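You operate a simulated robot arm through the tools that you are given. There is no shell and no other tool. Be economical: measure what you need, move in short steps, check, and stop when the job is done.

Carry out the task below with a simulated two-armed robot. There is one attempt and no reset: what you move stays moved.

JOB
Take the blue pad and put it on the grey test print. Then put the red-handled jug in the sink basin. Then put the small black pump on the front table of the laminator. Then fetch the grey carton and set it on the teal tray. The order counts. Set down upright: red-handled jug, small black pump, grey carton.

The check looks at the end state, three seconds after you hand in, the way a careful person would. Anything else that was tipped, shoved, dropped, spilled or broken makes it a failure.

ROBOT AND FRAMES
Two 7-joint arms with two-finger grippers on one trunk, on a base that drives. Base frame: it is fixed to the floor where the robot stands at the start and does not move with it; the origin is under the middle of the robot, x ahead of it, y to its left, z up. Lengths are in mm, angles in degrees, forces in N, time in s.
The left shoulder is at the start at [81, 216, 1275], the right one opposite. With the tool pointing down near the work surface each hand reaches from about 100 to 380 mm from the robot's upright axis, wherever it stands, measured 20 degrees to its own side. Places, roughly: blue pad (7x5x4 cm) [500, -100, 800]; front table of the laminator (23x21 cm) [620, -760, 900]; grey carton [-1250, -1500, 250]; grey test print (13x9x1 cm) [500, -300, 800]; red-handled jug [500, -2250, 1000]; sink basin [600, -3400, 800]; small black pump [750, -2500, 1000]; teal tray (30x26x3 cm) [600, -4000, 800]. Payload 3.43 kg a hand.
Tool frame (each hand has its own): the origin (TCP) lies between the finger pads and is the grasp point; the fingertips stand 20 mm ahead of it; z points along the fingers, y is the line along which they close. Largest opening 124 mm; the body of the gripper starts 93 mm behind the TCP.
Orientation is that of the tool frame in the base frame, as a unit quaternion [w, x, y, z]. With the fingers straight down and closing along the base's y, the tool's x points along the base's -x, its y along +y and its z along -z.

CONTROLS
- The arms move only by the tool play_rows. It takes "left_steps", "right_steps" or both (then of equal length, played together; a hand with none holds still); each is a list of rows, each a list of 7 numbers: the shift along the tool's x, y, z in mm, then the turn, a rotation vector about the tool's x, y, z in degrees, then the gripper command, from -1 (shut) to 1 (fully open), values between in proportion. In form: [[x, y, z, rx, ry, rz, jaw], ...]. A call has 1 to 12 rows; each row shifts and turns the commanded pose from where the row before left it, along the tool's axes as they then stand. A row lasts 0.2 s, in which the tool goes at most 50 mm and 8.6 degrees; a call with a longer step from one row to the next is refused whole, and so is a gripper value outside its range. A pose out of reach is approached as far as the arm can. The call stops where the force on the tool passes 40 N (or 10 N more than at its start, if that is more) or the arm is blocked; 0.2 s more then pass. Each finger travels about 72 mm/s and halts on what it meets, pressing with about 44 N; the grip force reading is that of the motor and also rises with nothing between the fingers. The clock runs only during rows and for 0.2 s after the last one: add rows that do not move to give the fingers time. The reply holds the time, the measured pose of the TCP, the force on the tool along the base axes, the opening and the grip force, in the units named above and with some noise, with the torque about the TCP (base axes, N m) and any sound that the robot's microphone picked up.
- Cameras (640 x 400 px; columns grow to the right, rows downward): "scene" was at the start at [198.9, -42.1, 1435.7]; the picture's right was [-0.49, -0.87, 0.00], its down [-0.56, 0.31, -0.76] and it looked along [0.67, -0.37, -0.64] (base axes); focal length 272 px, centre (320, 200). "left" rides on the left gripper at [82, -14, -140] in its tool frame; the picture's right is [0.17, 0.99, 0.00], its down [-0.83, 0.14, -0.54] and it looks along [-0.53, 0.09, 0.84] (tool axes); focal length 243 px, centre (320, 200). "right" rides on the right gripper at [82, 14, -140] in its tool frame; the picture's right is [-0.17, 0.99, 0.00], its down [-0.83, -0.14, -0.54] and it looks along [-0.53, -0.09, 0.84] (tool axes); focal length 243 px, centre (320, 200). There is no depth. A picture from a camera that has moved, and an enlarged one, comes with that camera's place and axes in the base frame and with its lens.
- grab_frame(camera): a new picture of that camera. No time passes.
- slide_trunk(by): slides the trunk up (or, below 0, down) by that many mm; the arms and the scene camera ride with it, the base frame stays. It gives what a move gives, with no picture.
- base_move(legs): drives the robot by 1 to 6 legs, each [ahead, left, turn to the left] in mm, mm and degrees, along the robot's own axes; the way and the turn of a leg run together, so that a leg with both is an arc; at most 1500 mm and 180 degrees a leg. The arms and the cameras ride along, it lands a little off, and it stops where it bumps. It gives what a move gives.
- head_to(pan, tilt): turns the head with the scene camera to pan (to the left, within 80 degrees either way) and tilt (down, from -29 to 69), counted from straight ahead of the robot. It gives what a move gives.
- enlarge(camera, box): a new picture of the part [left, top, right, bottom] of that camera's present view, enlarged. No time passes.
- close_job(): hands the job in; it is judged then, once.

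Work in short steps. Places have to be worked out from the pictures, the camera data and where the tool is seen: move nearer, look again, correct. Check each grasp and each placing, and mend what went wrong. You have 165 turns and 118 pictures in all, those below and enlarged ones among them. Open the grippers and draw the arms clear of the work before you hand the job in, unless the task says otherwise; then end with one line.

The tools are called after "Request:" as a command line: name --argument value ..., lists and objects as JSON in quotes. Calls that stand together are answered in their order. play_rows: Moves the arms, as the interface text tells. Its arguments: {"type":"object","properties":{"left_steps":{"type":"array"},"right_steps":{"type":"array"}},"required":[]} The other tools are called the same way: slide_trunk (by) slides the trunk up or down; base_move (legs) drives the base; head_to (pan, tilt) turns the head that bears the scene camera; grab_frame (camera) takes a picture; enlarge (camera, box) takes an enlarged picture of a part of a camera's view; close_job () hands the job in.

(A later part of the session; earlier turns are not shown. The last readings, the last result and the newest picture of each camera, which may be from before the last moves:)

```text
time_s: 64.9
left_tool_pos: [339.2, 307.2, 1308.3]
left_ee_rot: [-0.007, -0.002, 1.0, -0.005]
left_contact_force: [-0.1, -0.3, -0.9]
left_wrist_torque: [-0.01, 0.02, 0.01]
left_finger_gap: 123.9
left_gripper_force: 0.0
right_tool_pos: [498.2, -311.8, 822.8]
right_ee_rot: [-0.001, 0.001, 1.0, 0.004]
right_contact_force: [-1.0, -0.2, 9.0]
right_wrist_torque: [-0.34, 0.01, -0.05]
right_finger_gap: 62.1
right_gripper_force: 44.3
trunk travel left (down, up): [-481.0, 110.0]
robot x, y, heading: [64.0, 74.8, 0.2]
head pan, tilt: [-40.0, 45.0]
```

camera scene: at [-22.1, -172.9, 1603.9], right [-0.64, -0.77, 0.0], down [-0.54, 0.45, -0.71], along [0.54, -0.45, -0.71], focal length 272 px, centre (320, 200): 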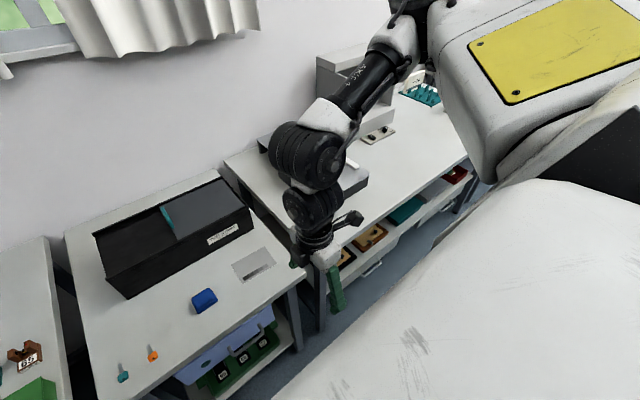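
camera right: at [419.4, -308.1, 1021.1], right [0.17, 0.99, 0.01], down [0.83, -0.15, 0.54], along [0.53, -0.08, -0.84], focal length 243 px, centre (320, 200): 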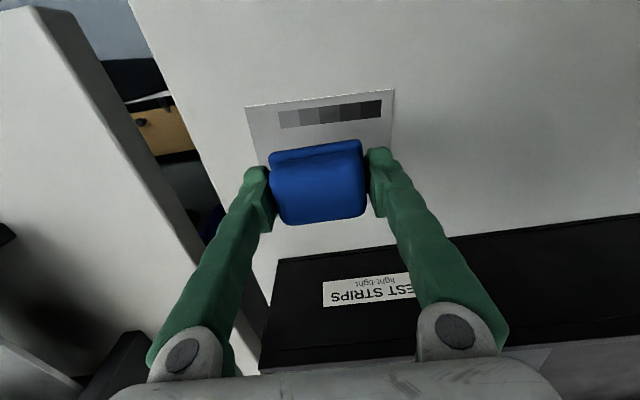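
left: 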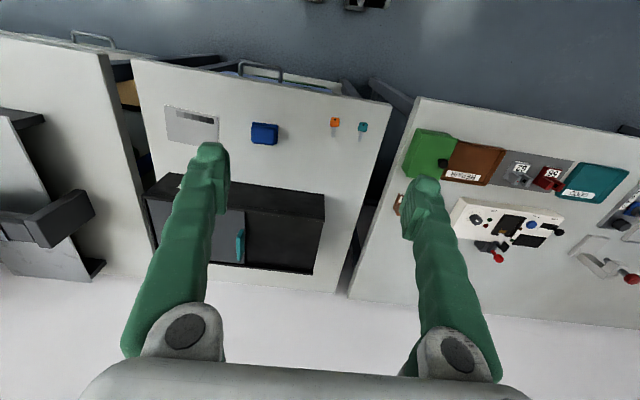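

Contact is felt (9 N) at TCP 823. I open the fingers and rise.

Request:
play_rows --right_steps '[[0, 0, 0, 0, 0, 0, 0.15], [0, 0, 0, 0, 0, 0, 0.4], [0, 0, 0, 0, 0, 0, 0.6], [0, 0, -10, 0, 0, 0, 0.6], [0, 0, -20, 0, 0, 0, 0.6], [0, 0, -30, 0, 0, 0, 0.6], [0, 0, -30, 0, 0, 0, 0.6]]'

Request:
grab_frame --camera "right"

```text
time_s: 66.5
left_tool_pos: [339.2, 307.7, 1308.8]
left_ee_rot: [-0.007, -0.003, 1.0, -0.004]
left_contact_force: [-0.2, -0.8, -0.5]
left_wrist_torque: [-0.06, -0.01, -0.04]
left_finger_gap: 123.9
left_gripper_force: 0.0
right_tool_pos: [499.9, -315.2, 914.1]
right_ee_rot: [-0.002, 0.0, 1.0, 0.004]
right_contact_force: [-0.6, -0.4, 0.1]
right_wrist_torque: [0.01, 0.03, -0.01]
right_finger_gap: 99.1
right_gripper_force: 0.1
trunk travel left (down, up): [-481.0, 110.0]
robot x, y, heading: [66.0, 71.9, 0.2]
head pan, tilt: [-40.0, 45.0]
```

```text
101 pictures are left
camera right: at [419.0, -302.2, 1054.2], right [0.17, 0.99, 0.01], down [0.83, -0.14, 0.54], along [0.53, -0.08, -0.84], focal length 243 px, centre (320, 200)
```

right: 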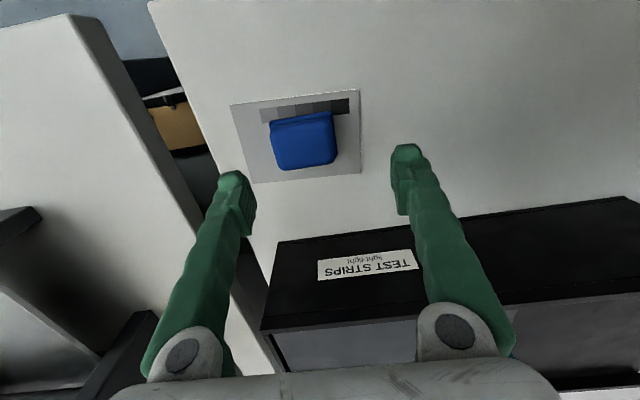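

The pad lies on the print. Next is the jug: I back off and drive to the right along the bench, then look.

Request:
base_move --legs '[[-280, 0, 0], [0, -1000, 0]]'

Request:
grab_frame --camera "scene"

```text
time_s: 81.8
left_tool_pos: [52.7, -677.1, 1307.7]
left_ee_rot: [-0.007, 0.005, 1.0, -0.005]
left_contact_force: [0.2, 0.1, 0.8]
left_wrist_torque: [0.0, 0.03, 0.01]
left_finger_gap: 123.8
left_gripper_force: 0.1
right_tool_pos: [204.4, -1302.2, 912.9]
right_ee_rot: [-0.002, 0.009, 1.0, 0.004]
right_contact_force: [-0.3, 0.3, -0.2]
right_wrist_torque: [-0.01, 0.03, -0.01]
right_finger_gap: 99.4
right_gripper_force: 0.1
trunk travel left (down, up): [-481.0, 110.0]
robot x, y, heading: [-226.8, -905.8, -0.7]
head pan, tilt: [-40.0, 45.0]
```

```text
100 pictures are left
camera scene: at [-57.9, -962.6, 1483.4], right [-0.65, -0.76, 0.0], down [-0.54, 0.46, -0.71], along [0.54, -0.46, -0.71], focal length 272 px, centre (320, 200)
```

scene: 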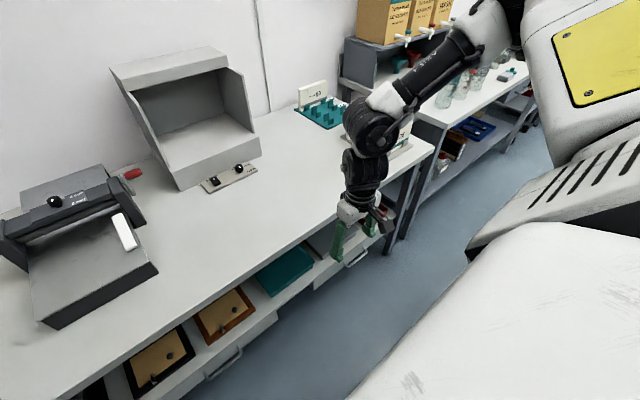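

I see a further bench ahead with glassware and boxes. I drive on 900 mm to the right.

Request:
base_move --legs '[[0, -1000, 0]]'

Request:
head_to --pan -20 --tilt 30

Request:
grab_frame --camera "scene"

```text
time_s: 95.5
left_tool_pos: [42.4, -1686.8, 1306.5]
left_ee_rot: [-0.007, -0.003, 1.0, -0.004]
left_contact_force: [-0.2, 0.1, -0.1]
left_wrist_torque: [-0.02, -0.05, -0.01]
left_finger_gap: 124.0
left_gripper_force: 0.0
right_tool_pos: [203.5, -2307.2, 913.0]
right_ee_rot: [-0.002, 0.0, 1.0, 0.004]
right_contact_force: [0.3, 0.3, 1.3]
right_wrist_torque: [0.02, 0.01, 0.02]
right_finger_gap: 99.3
right_gripper_force: 0.0
trunk travel left (down, up): [-481.0, 110.0]
robot x, y, heading: [-234.1, -1922.6, -0.0]
head pan, tilt: [-40.0, 45.0]
```

```text
time_s: 96.4
left_tool_pos: [42.6, -1687.1, 1308.0]
left_ee_rot: [-0.007, -0.003, 1.0, -0.005]
left_contact_force: [0.3, 0.6, 0.4]
left_wrist_torque: [0.0, 0.01, 0.04]
left_finger_gap: 124.0
left_gripper_force: 0.1
right_tool_pos: [204.4, -2308.8, 913.2]
right_ee_rot: [-0.002, 0.0, 1.0, 0.005]
right_contact_force: [-0.1, -0.1, 0.2]
right_wrist_torque: [0.01, -0.02, 0.03]
right_finger_gap: 99.2
right_gripper_force: 0.1
trunk travel left (down, up): [-481.0, 110.0]
robot x, y, heading: [-232.6, -1918.6, 0.1]
head pan, tilt: [-20.0, 30.0]
```

```text
99 pictures are left
camera scene: at [-40.7, -1951.9, 1506.0], right [-0.34, -0.94, 0.0], down [-0.47, 0.17, -0.87], along [0.81, -0.29, -0.5], focal length 272 px, centre (320, 200)
```

scene: 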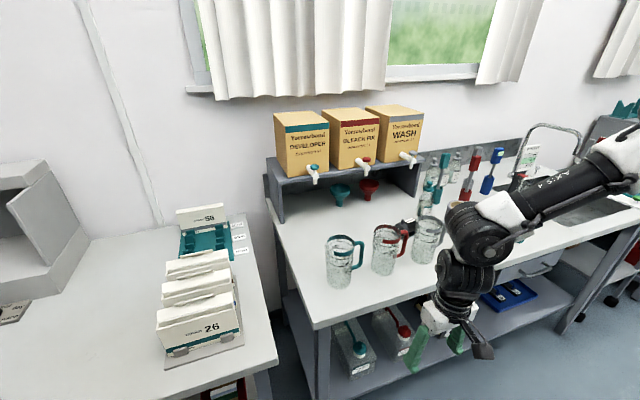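

Request:
enlarge --camera "scene" --box '[260, 130, 540, 305]'

```text
2.29 times, centred on (400, 218) of scene
camera zoom: at [-40.7, -1951.9, 1506.0], right [-0.34, -0.94, 0.0], down [-0.47, 0.17, -0.87], along [0.81, -0.29, -0.5], focal length 622 px, centre (137, 160)
```

zoom: 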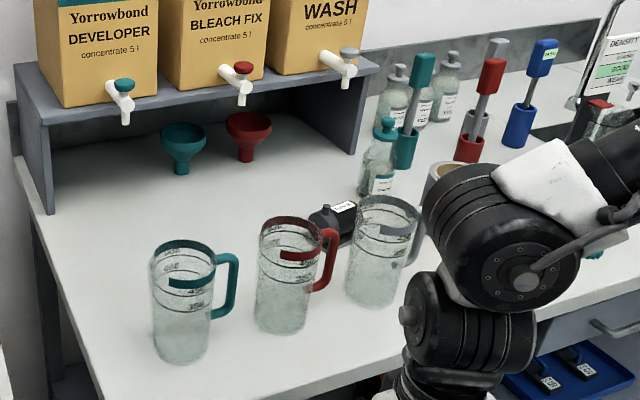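

The red-handled jug stands in the middle, at about [480,-2350] if the bench is at z≈885, with its handle toward -y; the black pump is behind it. I raise the hand and turn it by 90° (to close along x, clear of the handle and neighbours).

Request:
slide_trunk --by 110

Request:
play_rows --right_steps '[[0, 0, -40, 0, 0, 0, 1], [0, 0, -40, 0, 0, 0, 1], [0, 0, -40, 0, 0, 0, 1], [0, 0, -20, 0, 0, 0, 1]]'

Request:
play_rows --right_steps '[[0, 0, 0, 0, 0, -8.5, 1], [0, 0, 0, 0, 0, -8.5, 1], [0, 0, 0, 0, 0, -8.5, 1], [0, 0, 0, 0, 0, -8.5, 1], [0, 0, 0, 0, 0, -8.5, 1], [0, 0, 0, 0, 0, -8.5, 1], [0, 0, 0, 0, 0, -8.5, 1], [0, 0, 0, 0, 0, -8.5, 1], [0, 0, 0, 0, 0, -8.5, 1], [0, 0, 0, 0, 0, -8.5, 1], [0, 0, 0, 0, 0, -5, 1]]'

Request:
grab_frame --camera "right"

```text
time_s: 97.8
left_tool_pos: [22.6, -1685.9, 1437.7]
left_ee_rot: [0.037, -0.003, 0.999, -0.004]
left_contact_force: [0.9, 0.0, 0.5]
left_wrist_torque: [0.0, 0.01, 0.01]
left_finger_gap: 124.0
left_gripper_force: 0.1
right_tool_pos: [203.4, -2307.0, 1022.6]
right_ee_rot: [-0.004, 0.0, 1.0, 0.005]
right_contact_force: [0.2, 0.1, -1.0]
right_wrist_torque: [0.02, -0.01, 0.0]
right_finger_gap: 99.2
right_gripper_force: 0.1
trunk travel left (down, up): [-591.0, 0.0]
robot x, y, heading: [-233.0, -1918.8, -0.0]
head pan, tilt: [-20.0, 30.0]
```

```text
time_s: 98.8
left_tool_pos: [23.4, -1686.7, 1438.1]
left_ee_rot: [0.039, -0.004, 0.999, -0.004]
left_contact_force: [0.8, -0.2, -0.4]
left_wrist_torque: [-0.01, 0.02, 0.02]
left_finger_gap: 124.1
left_gripper_force: 0.1
right_tool_pos: [205.0, -2307.1, 1163.7]
right_ee_rot: [-0.002, 0.0, 1.0, 0.004]
right_contact_force: [-0.7, 0.8, -0.1]
right_wrist_torque: [0.0, 0.03, -0.01]
right_finger_gap: 123.9
right_gripper_force: 0.1
trunk travel left (down, up): [-591.0, 0.0]
robot x, y, heading: [-233.6, -1921.0, -0.0]
head pan, tilt: [-20.0, 30.0]
```

```text
time_s: 101.2
left_tool_pos: [23.9, -1687.0, 1437.2]
left_ee_rot: [0.039, -0.003, 0.999, -0.004]
left_contact_force: [0.1, -0.2, -0.1]
left_wrist_torque: [0.03, -0.01, -0.02]
left_finger_gap: 124.1
left_gripper_force: 0.0
right_tool_pos: [204.7, -2309.0, 1163.3]
right_ee_rot: [-0.001, 0.707, -0.707, -0.005]
right_contact_force: [-1.5, 1.0, 0.3]
right_wrist_torque: [0.05, 0.0, 0.02]
right_finger_gap: 123.9
right_gripper_force: 0.1
trunk travel left (down, up): [-591.0, 0.0]
robot x, y, heading: [-229.6, -1921.5, 0.4]
head pan, tilt: [-20.0, 30.0]
```

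```text
97 pictures are left
camera right: at [191.6, -2392.9, 1303.4], right [-0.99, 0.16, 0.0], down [0.14, 0.83, 0.55], along [0.09, 0.54, -0.84], focal length 243 px, centre (320, 200)
```

right: 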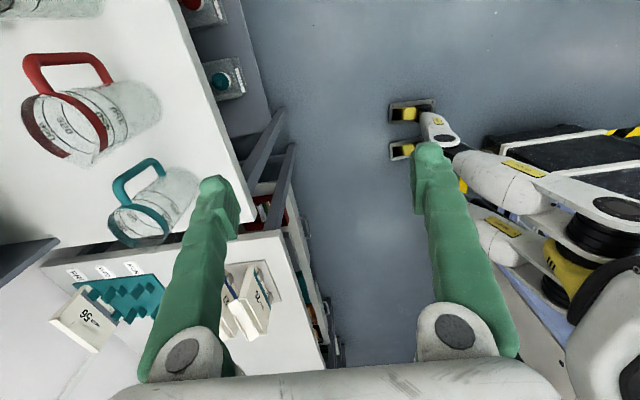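

Triangulation gives the bench at z≈880, the red jug at about [485,-2355] with its rim at z≈1030 and the handle straight toward -y. I drive the hand over it, staying above at z 1163.

Request:
base_move --legs '[[0, -46, 0], [270, 0, 0]]'

Request:
grab_frame --camera "right"

```text
time_s: 104.3
left_tool_pos: [291.3, -1732.1, 1438.6]
left_ee_rot: [0.039, -0.003, 0.999, -0.004]
left_contact_force: [-1.0, 0.1, 0.7]
left_wrist_torque: [0.0, -0.07, 0.01]
left_finger_gap: 124.0
left_gripper_force: 0.0
right_tool_pos: [471.1, -2354.8, 1163.9]
right_ee_rot: [-0.003, 0.707, -0.707, -0.002]
right_contact_force: [-0.4, 0.0, 0.2]
right_wrist_torque: [-0.01, -0.03, 0.0]
right_finger_gap: 123.9
right_gripper_force: 0.2
trunk travel left (down, up): [-591.0, 0.0]
robot x, y, heading: [34.2, -1964.4, 0.3]
head pan, tilt: [-20.0, 30.0]
```

```text
96 pictures are left
camera right: at [458.0, -2437.8, 1304.5], right [-0.99, 0.17, 0.0], down [0.14, 0.83, 0.55], along [0.09, 0.54, -0.84], focal length 243 px, centre (320, 200)
```

right: 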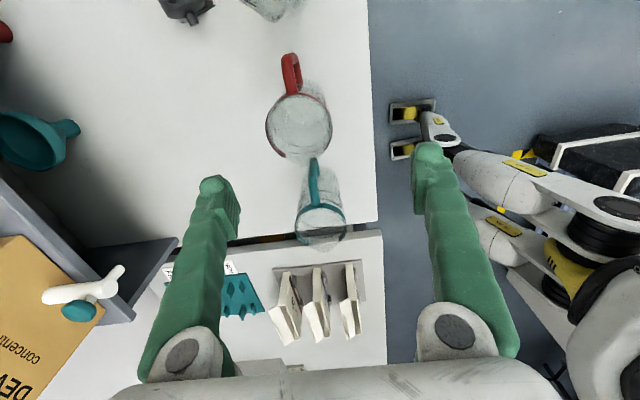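

The jug's rim shows about 24 mm farther ahead and 6 mm toward -y. I correct and descend to just above the rim.

Request:
play_rows --right_steps '[[3, -12, 0, 0, 0, 0, 1], [3, -12, 0, 0, 0, 0, 1], [0, 0, 30, 0, 0, 0, 1], [0, 0, 30, 0, 0, 0, 1], [0, 0, 25, 0, 0, 0, 1], [0, 0, 0, 0, 0, 0, 1]]'

Request:
grab_frame --camera "right"

```text
time_s: 105.7
left_tool_pos: [293.5, -1731.6, 1439.2]
left_ee_rot: [0.038, -0.003, 0.999, -0.004]
left_contact_force: [-0.7, 0.3, 0.5]
left_wrist_torque: [-0.02, -0.02, -0.01]
left_finger_gap: 124.1
left_gripper_force: 0.1
right_tool_pos: [498.4, -2360.8, 1077.0]
right_ee_rot: [-0.003, 0.707, -0.707, -0.003]
right_contact_force: [-0.3, -0.3, 0.5]
right_wrist_torque: [-0.01, -0.01, -0.01]
right_finger_gap: 123.6
right_gripper_force: 0.0
trunk travel left (down, up): [-591.0, 0.0]
robot x, y, heading: [37.2, -1966.5, 0.0]
head pan, tilt: [-20.0, 30.0]
```

```text
95 pictures are left
camera right: at [484.8, -2443.9, 1217.5], right [-0.99, 0.17, 0.0], down [0.14, 0.83, 0.55], along [0.09, 0.54, -0.84], focal length 243 px, centre (320, 200)
```

right: 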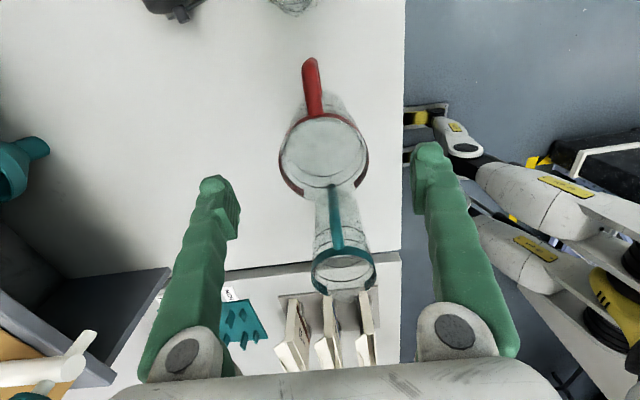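

Aligned within a few mm; I correct those, descend to TCP z≈975, and stop there.

Request:
play_rows --right_steps '[[5, 3, 15, 0, 0, 0, 1], [0, 0, 20, 0, 0, 0, 1], [0, 0, 20, 0, 0, 0, 1], [0, 0, 20, 0, 0, 0, 1], [0, 0, 20, 0, 0, 0, 1], [0, 0, 0, 0, 0, 0, 1]]'

Request:
grab_frame --camera "right"

```text
time_s: 107.1
left_tool_pos: [292.5, -1731.6, 1437.6]
left_ee_rot: [0.039, -0.003, 0.999, -0.004]
left_contact_force: [0.2, -0.1, 0.6]
left_wrist_torque: [-0.01, -0.01, -0.01]
left_finger_gap: 124.0
left_gripper_force: 0.0
right_tool_pos: [493.8, -2362.2, 983.5]
right_ee_rot: [0.003, -0.707, 0.708, 0.004]
right_contact_force: [0.6, 0.5, 0.1]
right_wrist_torque: [0.04, -0.01, -0.01]
right_finger_gap: 124.0
right_gripper_force: 0.0
trunk travel left (down, up): [-591.0, 0.0]
robot x, y, heading: [36.4, -1967.2, 0.1]
head pan, tilt: [-20.0, 30.0]
```

```text
94 pictures are left
camera right: at [480.3, -2446.3, 1122.6], right [-0.99, 0.17, 0.0], down [0.14, 0.83, 0.55], along [0.09, 0.54, -0.84], focal length 243 px, centre (320, 200)
```

right: 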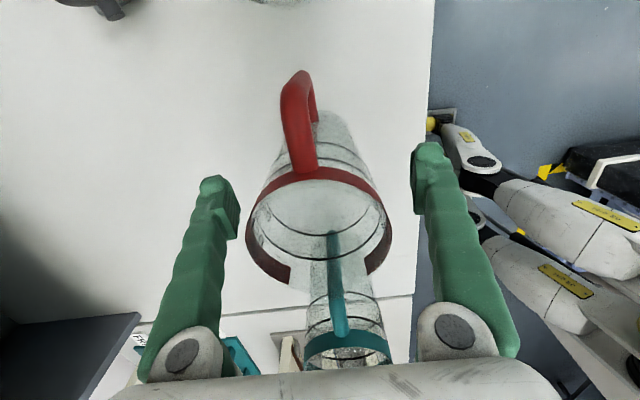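

The fingers straddle the jug. I close on it.

Request:
play_rows --right_steps '[[0, 0, 0, 0, 0, 0, 0.5], [0, 0, 0, 0, 0, 0, 0.2], [0, 0, 0, 0, 0, 0, -0.3], [0, 0, 0, 0, 0, 0, -1], [0, 0, 0, 0, 0, 0, -1]]'

Request:
play_rows --right_steps '[[0, 0, -10, 0, 0, 0, -1], [0, 0, -20, 0, 0, 0, -1], [0, 0, -30, 0, 0, 0, -1], [0, 0, -30, 0, 0, 0, -1]]'

Request:
grab_frame --camera "right"

```text
time_s: 108.3
left_tool_pos: [292.4, -1732.4, 1439.5]
left_ee_rot: [0.039, -0.002, 0.999, -0.005]
left_contact_force: [0.4, -0.2, -0.5]
left_wrist_torque: [-0.03, 0.0, -0.01]
left_finger_gap: 124.2
left_gripper_force: 0.1
right_tool_pos: [494.2, -2362.8, 982.8]
right_ee_rot: [0.001, -0.707, 0.707, 0.005]
right_contact_force: [0.7, -0.5, 0.5]
right_wrist_torque: [0.03, 0.01, 0.0]
right_finger_gap: 75.6
right_gripper_force: 44.2
trunk travel left (down, up): [-591.0, 0.0]
robot x, y, heading: [34.4, -1966.4, -0.2]
head pan, tilt: [-20.0, 30.0]
```

```text
time_s: 109.3
left_tool_pos: [291.2, -1730.3, 1438.1]
left_ee_rot: [0.038, -0.003, 0.999, -0.004]
left_contact_force: [-1.3, -1.0, 0.1]
left_wrist_torque: [0.0, 0.01, -0.01]
left_finger_gap: 123.8
left_gripper_force: 0.0
right_tool_pos: [495.1, -2363.1, 1074.8]
right_ee_rot: [0.003, -0.707, 0.707, 0.004]
right_contact_force: [-0.3, -0.9, -0.6]
right_wrist_torque: [0.0, 0.02, 0.03]
right_finger_gap: 75.9
right_gripper_force: 44.3
trunk travel left (down, up): [-591.0, 0.0]
robot x, y, heading: [36.9, -1966.0, 0.2]
head pan, tilt: [-20.0, 30.0]
```

```text
93 pictures are left
camera right: at [480.6, -2446.6, 1214.2], right [-0.99, 0.17, 0.0], down [0.14, 0.83, 0.55], along [0.09, 0.54, -0.84], focal length 243 px, centre (320, 200)
```

right: 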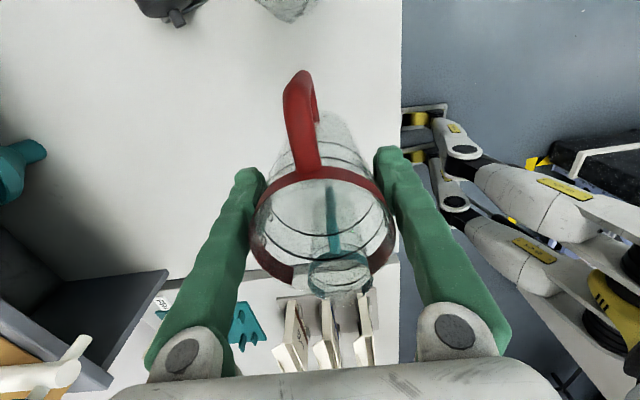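

The jug is held and lifted. I lift it further, back out, and drive toward the sink.

Request:
play_rows --right_steps '[[0, 0, -30, 0, 0, 0, -1], [0, 0, -30, 0, 0, 0, -1], [0, 0, -30, 0, 0, 0, -1]]'

Request:
base_move --legs '[[-300, 0, 0], [0, -700, 0]]'

Request:
head_to --pan -25 --tilt 35

Request:
grab_frame --camera "scene"

```text
time_s: 110.1
left_tool_pos: [293.6, -1732.5, 1438.7]
left_ee_rot: [0.038, -0.004, 0.999, -0.004]
left_contact_force: [0.8, -0.5, -0.5]
left_wrist_torque: [0.0, -0.01, 0.01]
left_finger_gap: 124.1
left_gripper_force: 0.0
right_tool_pos: [495.1, -2363.9, 1164.5]
right_ee_rot: [-0.001, 0.707, -0.707, -0.004]
right_contact_force: [0.1, -0.7, -0.8]
right_wrist_torque: [0.01, -0.05, 0.01]
right_finger_gap: 75.8
right_gripper_force: 43.7
trunk travel left (down, up): [-591.0, 0.0]
robot x, y, heading: [39.2, -1967.2, 0.1]
head pan, tilt: [-20.0, 30.0]
```

```text
time_s: 121.8
left_tool_pos: [-3.5, -2424.6, 1438.5]
left_ee_rot: [0.039, -0.005, 0.999, -0.004]
left_contact_force: [-1.0, 0.3, -0.2]
left_wrist_torque: [-0.01, -0.01, 0.03]
left_finger_gap: 124.0
left_gripper_force: 0.0
right_tool_pos: [202.6, -3057.2, 1162.7]
right_ee_rot: [-0.002, 0.709, -0.705, -0.004]
right_contact_force: [-0.6, 0.0, -0.9]
right_wrist_torque: [-0.05, -0.01, -0.03]
right_finger_gap: 76.0
right_gripper_force: 43.9
trunk travel left (down, up): [-591.0, 0.0]
robot x, y, heading: [-260.0, -2662.0, 0.6]
head pan, tilt: [-20.0, 30.0]
```

```text
time_s: 122.5
left_tool_pos: [-2.9, -2426.0, 1438.1]
left_ee_rot: [0.039, -0.006, 0.999, -0.004]
left_contact_force: [0.3, -0.2, -0.3]
left_wrist_torque: [-0.04, 0.0, 0.01]
left_finger_gap: 123.8
left_gripper_force: 0.0
right_tool_pos: [202.7, -3056.9, 1164.4]
right_ee_rot: [-0.002, 0.709, -0.705, -0.004]
right_contact_force: [0.0, -0.3, -0.6]
right_wrist_torque: [-0.01, -0.02, 0.01]
right_finger_gap: 75.5
right_gripper_force: 43.7
trunk travel left (down, up): [-591.0, 0.0]
robot x, y, heading: [-256.8, -2663.4, 0.6]
head pan, tilt: [-25.0, 35.0]
```

```text
92 pictures are left
camera scene: at [-170.5, -2698.3, 1622.4], right [-0.42, -0.91, 0.0], down [-0.52, 0.24, -0.82], along [0.75, -0.34, -0.57], focal length 272 px, centre (320, 200)
```

scene: 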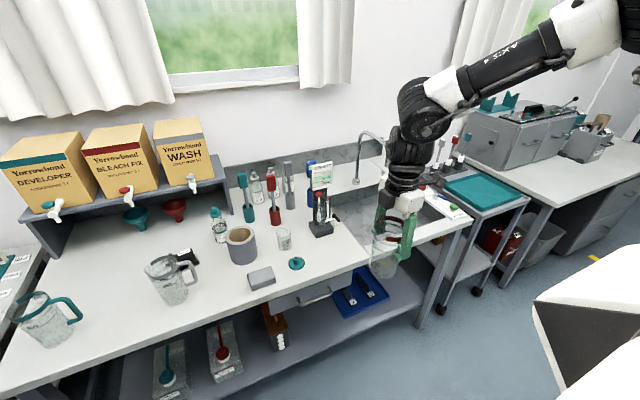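

The sink is behind the arm. I drive 350 mm more to the right and look from there with both views.

Request:
base_move --legs '[[0, -350, 0]]'

Request:
grab_frame --camera "scene"

Request:
grab_frame --camera "right"

```text
time_s: 127.6
left_tool_pos: [1.4, -2772.6, 1438.3]
left_ee_rot: [0.037, -0.001, 0.999, -0.004]
left_contact_force: [-0.9, -0.8, 0.4]
left_wrist_torque: [-0.02, -0.02, -0.01]
left_finger_gap: 124.0
left_gripper_force: 0.0
right_tool_pos: [200.5, -3406.2, 1163.7]
right_ee_rot: [0.002, -0.706, 0.708, 0.004]
right_contact_force: [0.2, -0.1, -0.4]
right_wrist_torque: [0.02, -0.02, 0.0]
right_finger_gap: 75.8
right_gripper_force: 43.6
trunk travel left (down, up): [-591.0, 0.0]
robot x, y, heading: [-255.6, -3004.6, -0.0]
head pan, tilt: [-25.0, 35.0]
```

```text
91 pictures are left
camera scene: at [-169.7, -3043.9, 1622.3], right [-0.42, -0.91, 0.0], down [-0.52, 0.24, -0.82], along [0.74, -0.35, -0.57], focal length 272 px, centre (320, 200)
```

scene: 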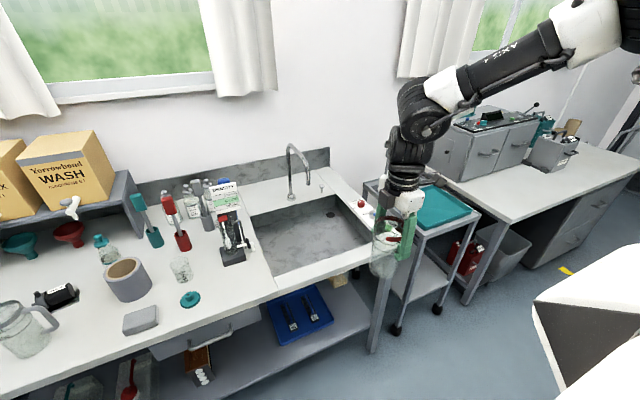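

```text
90 pictures are left
camera right: at [186.5, -3489.8, 1303.5], right [-0.99, 0.17, 0.0], down [0.14, 0.83, 0.55], along [0.09, 0.54, -0.84], focal length 243 px, centre (320, 200)
```

right: 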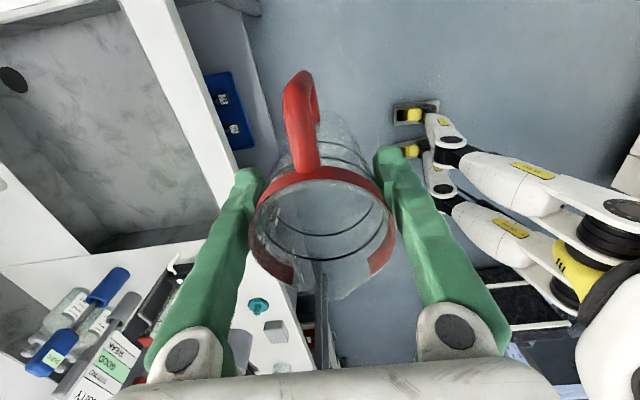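

The basin spans about x 440–805, y -3140…-3570 with the tap at the back. I aim for [560,-3330]: the base goes 70 mm left and then 300 mm ahead.

Request:
base_move --legs '[[0, 70, 0], [300, 0, 0]]'

Request:
play_rows --right_steps '[[0, -20, 10, 0, 0, 0, -1], [0, -20, 20, 0, 0, 0, -1], [0, -20, 20, 0, 0, 0, -1], [0, 0, 20, 0, 0, 0, -1]]'

Request:
grab_frame --camera "right"

Request:
grab_frame --camera "scene"

```text
time_s: 131.2
left_tool_pos: [298.8, -2703.0, 1438.4]
left_ee_rot: [0.039, -0.002, 0.999, -0.004]
left_contact_force: [-0.3, 0.2, 0.2]
left_wrist_torque: [0.02, -0.01, 0.01]
left_finger_gap: 124.0
left_gripper_force: 0.1
right_tool_pos: [499.7, -3336.2, 1165.4]
right_ee_rot: [0.002, -0.705, 0.709, 0.004]
right_contact_force: [-0.2, 0.4, -1.3]
right_wrist_torque: [-0.03, -0.01, 0.03]
right_finger_gap: 75.9
right_gripper_force: 43.5
trunk travel left (down, up): [-591.0, 0.0]
robot x, y, heading: [46.5, -2939.4, -0.3]
head pan, tilt: [-25.0, 35.0]
```

```text
time_s: 132.2
left_tool_pos: [301.6, -2704.0, 1437.5]
left_ee_rot: [0.038, -0.002, 0.999, -0.004]
left_contact_force: [0.1, 0.8, 0.3]
left_wrist_torque: [0.01, 0.01, -0.04]
left_finger_gap: 124.1
left_gripper_force: 0.0
right_tool_pos: [562.1, -3335.1, 1091.8]
right_ee_rot: [0.002, -0.706, 0.708, 0.004]
right_contact_force: [-0.4, 0.2, -0.4]
right_wrist_torque: [0.02, -0.02, 0.0]
right_finger_gap: 75.5
right_gripper_force: 43.7
trunk travel left (down, up): [-591.0, 0.0]
robot x, y, heading: [48.0, -2932.9, -0.1]
head pan, tilt: [-25.0, 35.0]
```

```text
89 pictures are left
camera right: at [547.5, -3420.0, 1232.2], right [-0.99, 0.17, 0.01], down [0.14, 0.83, 0.55], along [0.09, 0.54, -0.84], focal length 243 px, centre (320, 200)
```

right: 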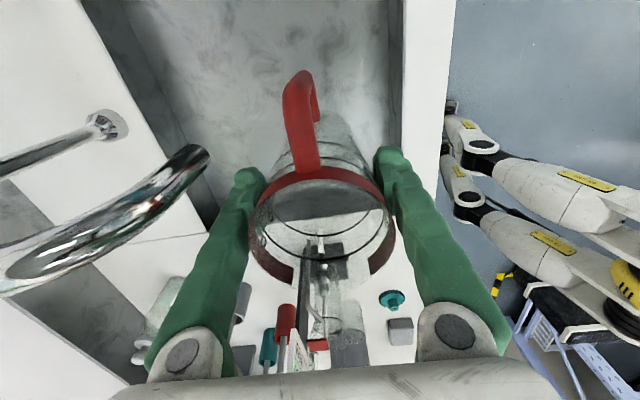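

```text
88 pictures are left
camera scene: at [132.0, -2974.9, 1622.3], right [-0.42, -0.91, 0.0], down [-0.52, 0.24, -0.82], along [0.74, -0.35, -0.57], focal length 272 px, centre (320, 200)
```

scene: 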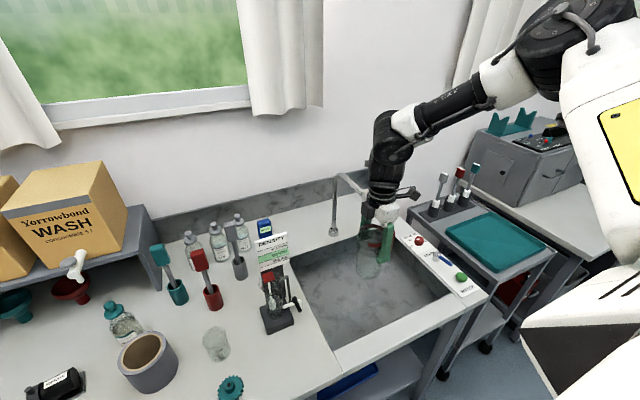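

The spout's end is near [735,-3333,970], about 100 mm clear of the hand. I shift back 15 mm and lower by the trunk to bring the jug's bottom to the rim level, then look.

Request:
play_rows --right_steps '[[0, 15, 0, 0, 0, 0, -1], [0, 0, 0, 0, 0, 0, -1]]'

Request:
slide_trunk --by -130

Request:
grab_frame --camera "scene"

Request:
grab_frame --camera "right"

```text
time_s: 132.8
left_tool_pos: [301.6, -2704.7, 1438.2]
left_ee_rot: [0.038, -0.002, 0.999, -0.005]
left_contact_force: [-0.4, -0.5, -0.5]
left_wrist_torque: [-0.01, 0.05, -0.01]
left_finger_gap: 124.2
left_gripper_force: 0.1
right_tool_pos: [546.2, -3336.8, 1093.4]
right_ee_rot: [0.002, -0.706, 0.708, 0.004]
right_contact_force: [0.1, 0.2, -0.9]
right_wrist_torque: [-0.01, 0.01, 0.0]
right_finger_gap: 75.7
right_gripper_force: 44.0
trunk travel left (down, up): [-591.0, 0.0]
robot x, y, heading: [47.3, -2933.6, 0.0]
head pan, tilt: [-25.0, 35.0]
```

```text
time_s: 134.4
left_tool_pos: [313.7, -2703.9, 1288.1]
left_ee_rot: [-0.002, -0.002, 1.0, -0.004]
left_contact_force: [-0.2, 0.2, -0.1]
left_wrist_torque: [-0.02, -0.03, 0.04]
left_finger_gap: 124.0
left_gripper_force: 0.1
right_tool_pos: [546.0, -3335.5, 964.1]
right_ee_rot: [0.003, -0.706, 0.708, 0.003]
right_contact_force: [-0.2, -0.3, -1.2]
right_wrist_torque: [0.03, -0.05, 0.02]
right_finger_gap: 75.9
right_gripper_force: 44.2
trunk travel left (down, up): [-461.0, 130.0]
robot x, y, heading: [45.8, -2937.9, 0.1]
head pan, tilt: [-25.0, 35.0]
```

```text
87 pictures are left
camera scene: at [238.5, -2974.4, 1475.6], right [-0.42, -0.91, 0.0], down [-0.52, 0.24, -0.82], along [0.74, -0.35, -0.57], focal length 272 px, centre (320, 200)
```

scene: 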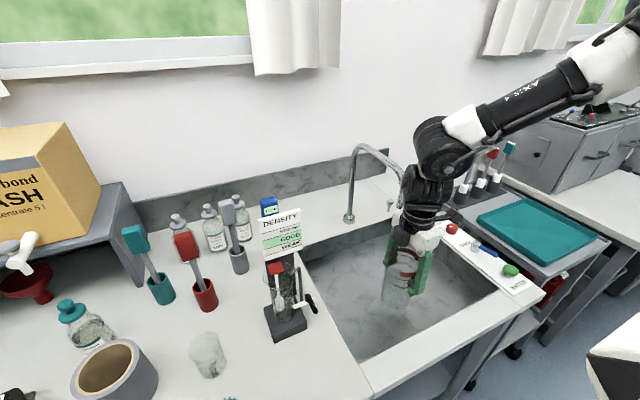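

```text
86 pictures are left
camera right: at [532.4, -3419.3, 1104.2], right [-0.99, 0.17, 0.0], down [0.14, 0.83, 0.55], along [0.09, 0.54, -0.84], focal length 243 px, centre (320, 200)
```

right: 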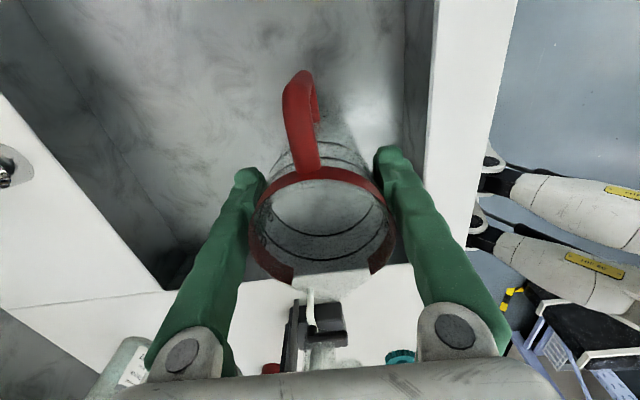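

The tap's spout seems nearer to the wrist than I thought. I look closer.

Request:
enlarge --camera "scene" --box '[320, 110, 500, 320]'

```text
1.90 times, centred on (410, 215) of scene
camera zoom: at [238.5, -2974.4, 1475.6], right [-0.42, -0.91, 0.0], down [-0.52, 0.24, -0.82], along [0.74, -0.35, -0.57], focal length 518 px, centre (149, 171)
```

zoom: 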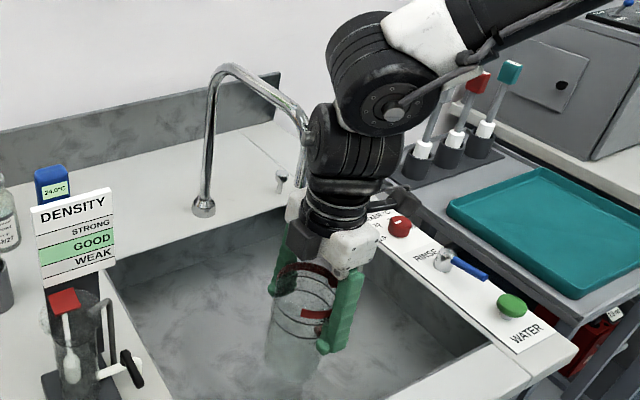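

The spout's end is about [644,-3380,1080], 50 mm from the wrist. I move the base 80 mm to the left and 10 mm back, staying inside the basin, before going lower.

Request:
base_move --legs '[[-8, 80, 0]]'

Request:
slide_trunk --by -40

Request:
grab_frame --camera "scene"

```text
time_s: 136.1
left_tool_pos: [306.6, -2624.8, 1288.2]
left_ee_rot: [-0.003, -0.001, 1.0, -0.004]
left_contact_force: [0.3, 0.0, -0.3]
left_wrist_torque: [0.02, -0.01, 0.0]
left_finger_gap: 124.0
left_gripper_force: 0.1
right_tool_pos: [538.9, -3256.8, 963.5]
right_ee_rot: [0.002, -0.706, 0.708, 0.005]
right_contact_force: [-0.6, 0.0, -0.9]
right_wrist_torque: [0.01, 0.0, 0.04]
right_finger_gap: 75.9
right_gripper_force: 44.1
trunk travel left (down, up): [-461.0, 130.0]
robot x, y, heading: [34.2, -2858.6, 0.0]
head pan, tilt: [-25.0, 35.0]
```

```text
time_s: 137.0
left_tool_pos: [310.0, -2623.8, 1239.8]
left_ee_rot: [-0.02, -0.002, 1.0, -0.005]
left_contact_force: [-0.3, -0.5, -0.3]
left_wrist_torque: [-0.01, -0.01, 0.02]
left_finger_gap: 124.0
left_gripper_force: 0.1
right_tool_pos: [539.2, -3256.1, 925.2]
right_ee_rot: [0.002, -0.706, 0.708, 0.004]
right_contact_force: [0.7, 0.5, -1.6]
right_wrist_torque: [0.02, -0.02, -0.01]
right_finger_gap: 75.7
right_gripper_force: 43.9
trunk travel left (down, up): [-421.0, 170.0]
robot x, y, heading: [36.7, -2860.5, -0.0]
head pan, tilt: [-25.0, 35.0]
```

```text
84 pictures are left
camera scene: at [244.3, -2894.6, 1432.2], right [-0.42, -0.91, 0.0], down [-0.52, 0.24, -0.82], along [0.74, -0.35, -0.57], focal length 272 px, centre (320, 200)
```

scene: 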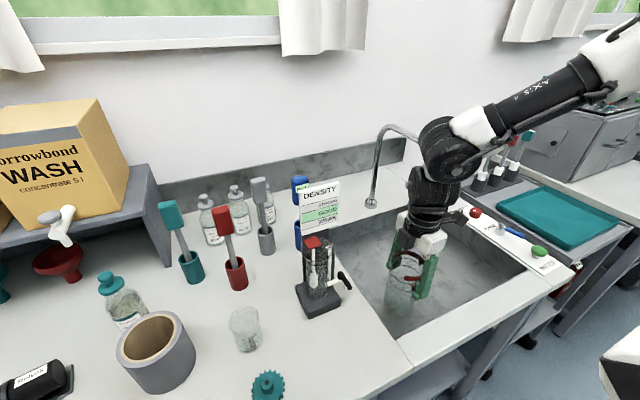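

Clear. The jug's bottom is at about z 822; I feel down with small arm steps.

Request:
play_rows --right_steps '[[0, 0, 8, 0, 0, 0, -1], [0, 0, 8, 0, 0, 0, -1], [0, 0, 8, 0, 0, 0, -1], [0, 0, 8, 0, 0, 0, -1], [0, 0, 8, 0, 0, 0, -1], [0, 0, 8, 0, 0, 0, -1], [0, 0, 0, 0, 0, 0, -1]]'

Request:
grab_frame --camera "right"

```text
time_s: 137.7
left_tool_pos: [308.3, -2622.6, 1239.6]
left_ee_rot: [-0.019, -0.002, 1.0, -0.007]
left_contact_force: [1.1, 0.2, -0.5]
left_wrist_torque: [0.06, 0.07, -0.01]
left_finger_gap: 124.2
left_gripper_force: 0.0
right_tool_pos: [538.7, -3255.4, 911.9]
right_ee_rot: [0.004, -0.707, 0.708, 0.002]
right_contact_force: [-10.9, 1.3, 31.5]
right_wrist_torque: [-0.01, 0.67, -0.09]
right_finger_gap: 75.9
right_gripper_force: 44.3
trunk travel left (down, up): [-421.0, 170.0]
robot x, y, heading: [35.9, -2856.5, 0.0]
head pan, tilt: [-25.0, 35.0]
stopped in row 3 (right hand): the force on the tool passed its limit at 48 N (the readings are from after the stop); the commanded pose is now the measured one
```

```text
83 pictures are left
camera right: at [524.0, -3339.0, 1051.4], right [-0.99, 0.17, 0.0], down [0.14, 0.83, 0.55], along [0.09, 0.54, -0.84], focal length 243 px, centre (320, 200)
```

right: 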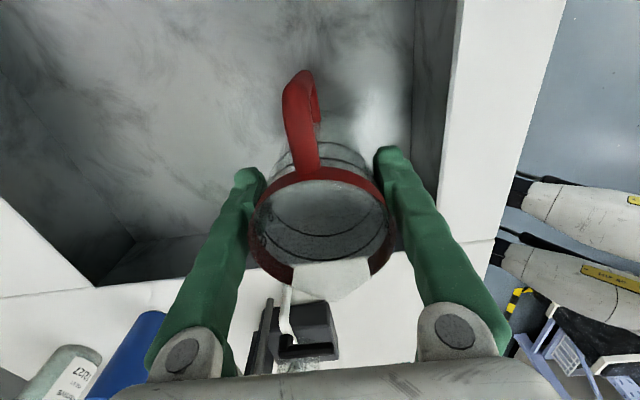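

Contact came at a bottom height of about z 808, which matches the basin floor (~800). I relieve slightly, open and rise.

Request:
play_rows --right_steps '[[0, 0, -3, 0, 0, 0, -1], [0, 0, 0, 0, 0, 0, -1]]'

Request:
play_rows --right_steps '[[0, 0, 0, 0, 0, 0, 0.3], [0, 0, 0, 0, 0, 0, 0.5], [0, 0, 0, 0, 0, 0, 0.8], [0, 0, 0, 0, 0, 0, 0.8]]'

Request:
grab_frame --camera "right"

```text
time_s: 138.2
left_tool_pos: [311.0, -2623.5, 1238.3]
left_ee_rot: [-0.021, -0.002, 1.0, -0.005]
left_contact_force: [0.8, 0.4, 0.1]
left_wrist_torque: [0.0, -0.02, -0.01]
left_finger_gap: 124.0
left_gripper_force: 0.1
right_tool_pos: [539.9, -3256.8, 912.6]
right_ee_rot: [0.003, -0.706, 0.708, 0.001]
right_contact_force: [-1.7, 2.2, 4.1]
right_wrist_torque: [0.14, -0.02, 0.02]
right_finger_gap: 75.8
right_gripper_force: 43.9
trunk travel left (down, up): [-421.0, 170.0]
robot x, y, heading: [34.7, -2852.1, 0.1]
head pan, tilt: [-25.0, 35.0]
```

```text
time_s: 139.2
left_tool_pos: [311.1, -2624.9, 1239.6]
left_ee_rot: [-0.02, -0.002, 1.0, -0.006]
left_contact_force: [0.4, 0.5, -0.2]
left_wrist_torque: [0.0, -0.02, -0.02]
left_finger_gap: 124.2
left_gripper_force: 0.0
right_tool_pos: [540.4, -3258.4, 911.7]
right_ee_rot: [0.004, -0.706, 0.708, 0.002]
right_contact_force: [-0.5, 0.4, 1.1]
right_wrist_torque: [-0.05, 0.01, 0.02]
right_finger_gap: 111.5
right_gripper_force: 0.0
trunk travel left (down, up): [-421.0, 170.0]
robot x, y, heading: [38.1, -2855.5, 0.1]
head pan, tilt: [-25.0, 35.0]
```

```text
82 pictures are left
camera right: at [526.1, -3340.5, 1051.4], right [-0.99, 0.17, 0.0], down [0.14, 0.83, 0.55], along [0.09, 0.54, -0.84], focal length 243 px, centre (320, 200)
```

right: 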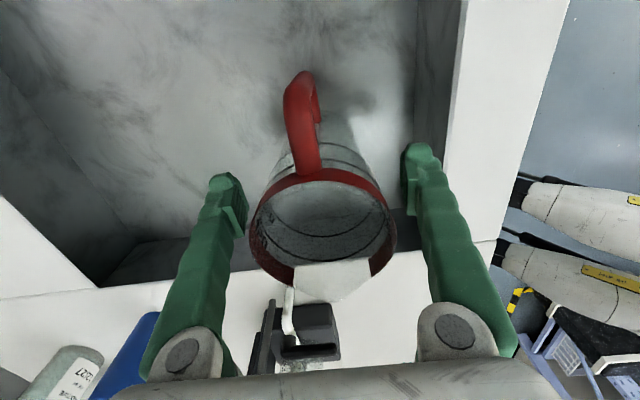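

The jug stands upright in the basin. I rise straight up with the trunk and check.

Request:
slide_trunk --by 170

Request:
grab_frame --camera "scene"

Request:
grab_frame --camera "right"

```text
time_s: 141.2
left_tool_pos: [297.5, -2624.5, 1422.9]
left_ee_rot: [0.013, -0.003, 1.0, -0.005]
left_contact_force: [-0.4, 0.1, -0.4]
left_wrist_torque: [0.0, -0.01, 0.01]
left_finger_gap: 123.7
left_gripper_force: 0.1
right_tool_pos: [539.1, -3257.1, 1080.9]
right_ee_rot: [0.003, -0.705, 0.709, 0.003]
right_contact_force: [-0.1, -0.4, 0.0]
right_wrist_torque: [0.03, 0.01, -0.01]
right_finger_gap: 111.5
right_gripper_force: 0.0
trunk travel left (down, up): [-591.0, 0.0]
robot x, y, heading: [38.2, -2856.4, 0.2]
head pan, tilt: [-25.0, 35.0]
```

```text
81 pictures are left
camera scene: at [123.1, -2895.2, 1622.2], right [-0.42, -0.91, 0.0], down [-0.52, 0.24, -0.82], along [0.74, -0.35, -0.57], focal length 272 px, centre (320, 200)
```

scene: 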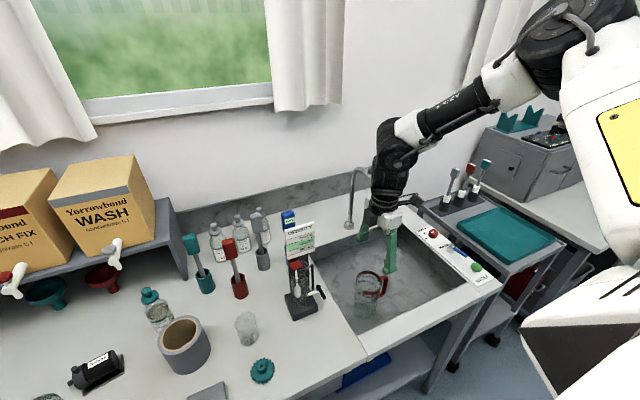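

```text
80 pictures are left
camera right: at [525.2, -3340.5, 1220.6], right [-0.99, 0.17, 0.0], down [0.14, 0.83, 0.55], along [0.09, 0.54, -0.84], focal length 243 px, centre (320, 200)
```

right: 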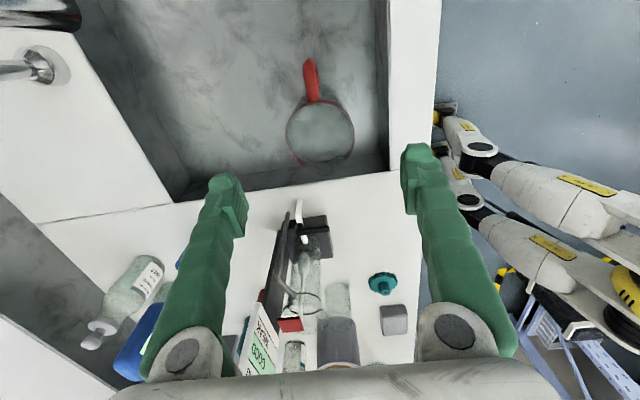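

The jug is well in the basin. Next the pump: I look closer at it in this view.

Request:
head_to --pan 10 --tilt 40

Request:
enlarge --camera "scene" --box '[80, 180, 400, 380]'

```text
time_s: 142.2
left_tool_pos: [297.1, -2625.4, 1422.5]
left_ee_rot: [0.014, -0.003, 1.0, -0.005]
left_contact_force: [-0.6, 0.2, -0.5]
left_wrist_torque: [0.0, 0.02, 0.0]
left_finger_gap: 123.9
left_gripper_force: 0.1
right_tool_pos: [540.0, -3257.4, 1081.7]
right_ee_rot: [0.003, -0.706, 0.708, 0.002]
right_contact_force: [0.3, 0.0, -0.1]
right_wrist_torque: [-0.01, 0.0, -0.01]
right_finger_gap: 111.4
right_gripper_force: 0.1
trunk travel left (down, up): [-591.0, 0.0]
robot x, y, heading: [34.2, -2857.2, 0.2]
head pan, tilt: [10.0, 40.0]
```

```text
2.00 times, centred on (240, 280) of scene
camera zoom: at [127.3, -2843.1, 1614.8], right [0.17, -0.99, 0.0], down [-0.63, -0.11, -0.77], along [0.75, 0.13, -0.64], focal length 544 px, centre (480, 40)
```

zoom: 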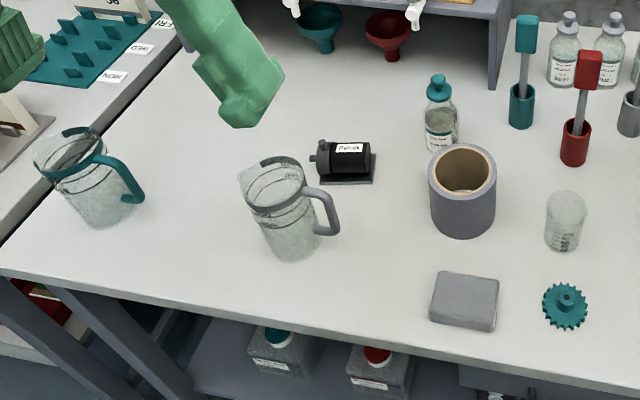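

The pump lies on its base plate at about [624,-2536], axis along y; the grey jug is in front at [479,-2507]. I raise the hand, back off, and drive left.

Request:
play_rows --right_steps '[[0, 0, -30, 0, 0, 0, 0.8], [0, 15, -30, 0, 0, 0, 0.8], [0, 15, -20, 0, 0, 0, 1]]'

Request:
base_move --legs '[[-280, 0, 0], [0, 720, 0]]'

Request:
grab_frame --camera "scene"

```text
time_s: 143.0
left_tool_pos: [296.6, -2626.9, 1425.2]
left_ee_rot: [0.014, -0.003, 1.0, -0.005]
left_contact_force: [-0.1, 0.1, 1.0]
left_wrist_torque: [-0.01, 0.02, -0.02]
left_finger_gap: 123.7
left_gripper_force: 0.1
right_tool_pos: [509.4, -3258.6, 1162.3]
right_ee_rot: [0.003, -0.705, 0.709, 0.001]
right_contact_force: [-0.4, 0.1, -0.7]
right_wrist_torque: [-0.01, -0.02, 0.01]
right_finger_gap: 124.2
right_gripper_force: 0.0
trunk travel left (down, up): [-591.0, 0.0]
robot x, y, heading: [38.2, -2855.0, 0.2]
head pan, tilt: [10.0, 40.0]
```

```text
time_s: 154.8
left_tool_pos: [19.9, -1907.0, 1423.8]
left_ee_rot: [0.013, -0.003, 1.0, -0.005]
left_contact_force: [-0.5, 0.0, -0.4]
left_wrist_torque: [0.0, 0.01, -0.03]
left_finger_gap: 124.2
left_gripper_force: 0.0
right_tool_pos: [232.9, -2539.2, 1160.5]
right_ee_rot: [0.003, -0.706, 0.708, 0.002]
right_contact_force: [-0.1, 0.4, -0.4]
right_wrist_torque: [-0.02, 0.0, 0.0]
right_finger_gap: 124.2
right_gripper_force: 0.2
trunk travel left (down, up): [-591.0, 0.0]
robot x, y, heading: [-239.1, -2139.6, 0.1]
head pan, tilt: [10.0, 40.0]
```

```text
78 pictures are left
camera scene: at [-149.9, -2125.0, 1614.8], right [0.17, -0.98, 0.0], down [-0.63, -0.11, -0.77], along [0.75, 0.13, -0.64], focal length 272 px, centre (320, 200)
```

scene: 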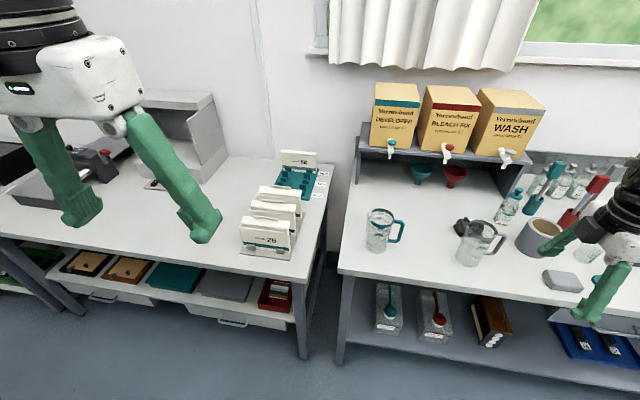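

I drive ahead 320 mm, with the hand high above the jugs, and look down.

Request:
base_move --legs '[[320, 0, 0]]'

Request:
grab_frame --camera "right"

```text
time_s: 157.3
left_tool_pos: [331.8, -1906.0, 1424.3]
left_ee_rot: [0.015, -0.004, 1.0, -0.005]
left_contact_force: [-0.5, -1.3, -0.7]
left_wrist_torque: [0.02, 0.0, 0.02]
left_finger_gap: 124.1
left_gripper_force: 0.0
right_tool_pos: [547.6, -2538.1, 1163.0]
right_ee_rot: [-0.004, 0.707, -0.707, -0.001]
right_contact_force: [-0.3, 0.1, 0.0]
right_wrist_torque: [-0.02, -0.04, -0.01]
right_finger_gap: 123.9
right_gripper_force: 0.0
trunk travel left (down, up): [-591.0, 0.0]
robot x, y, heading: [74.5, -2139.2, 0.3]
head pan, tilt: [10.0, 40.0]
```

```text
77 pictures are left
camera right: at [532.4, -2621.3, 1302.0], right [-0.99, 0.17, 0.0], down [0.14, 0.83, 0.55], along [0.09, 0.54, -0.84], focal length 243 px, centre (320, 200)
```

right: 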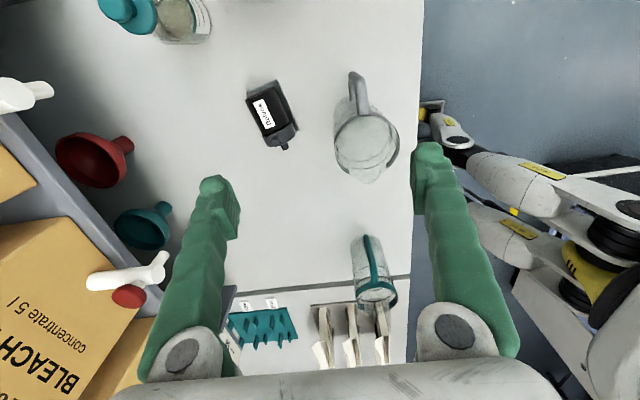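

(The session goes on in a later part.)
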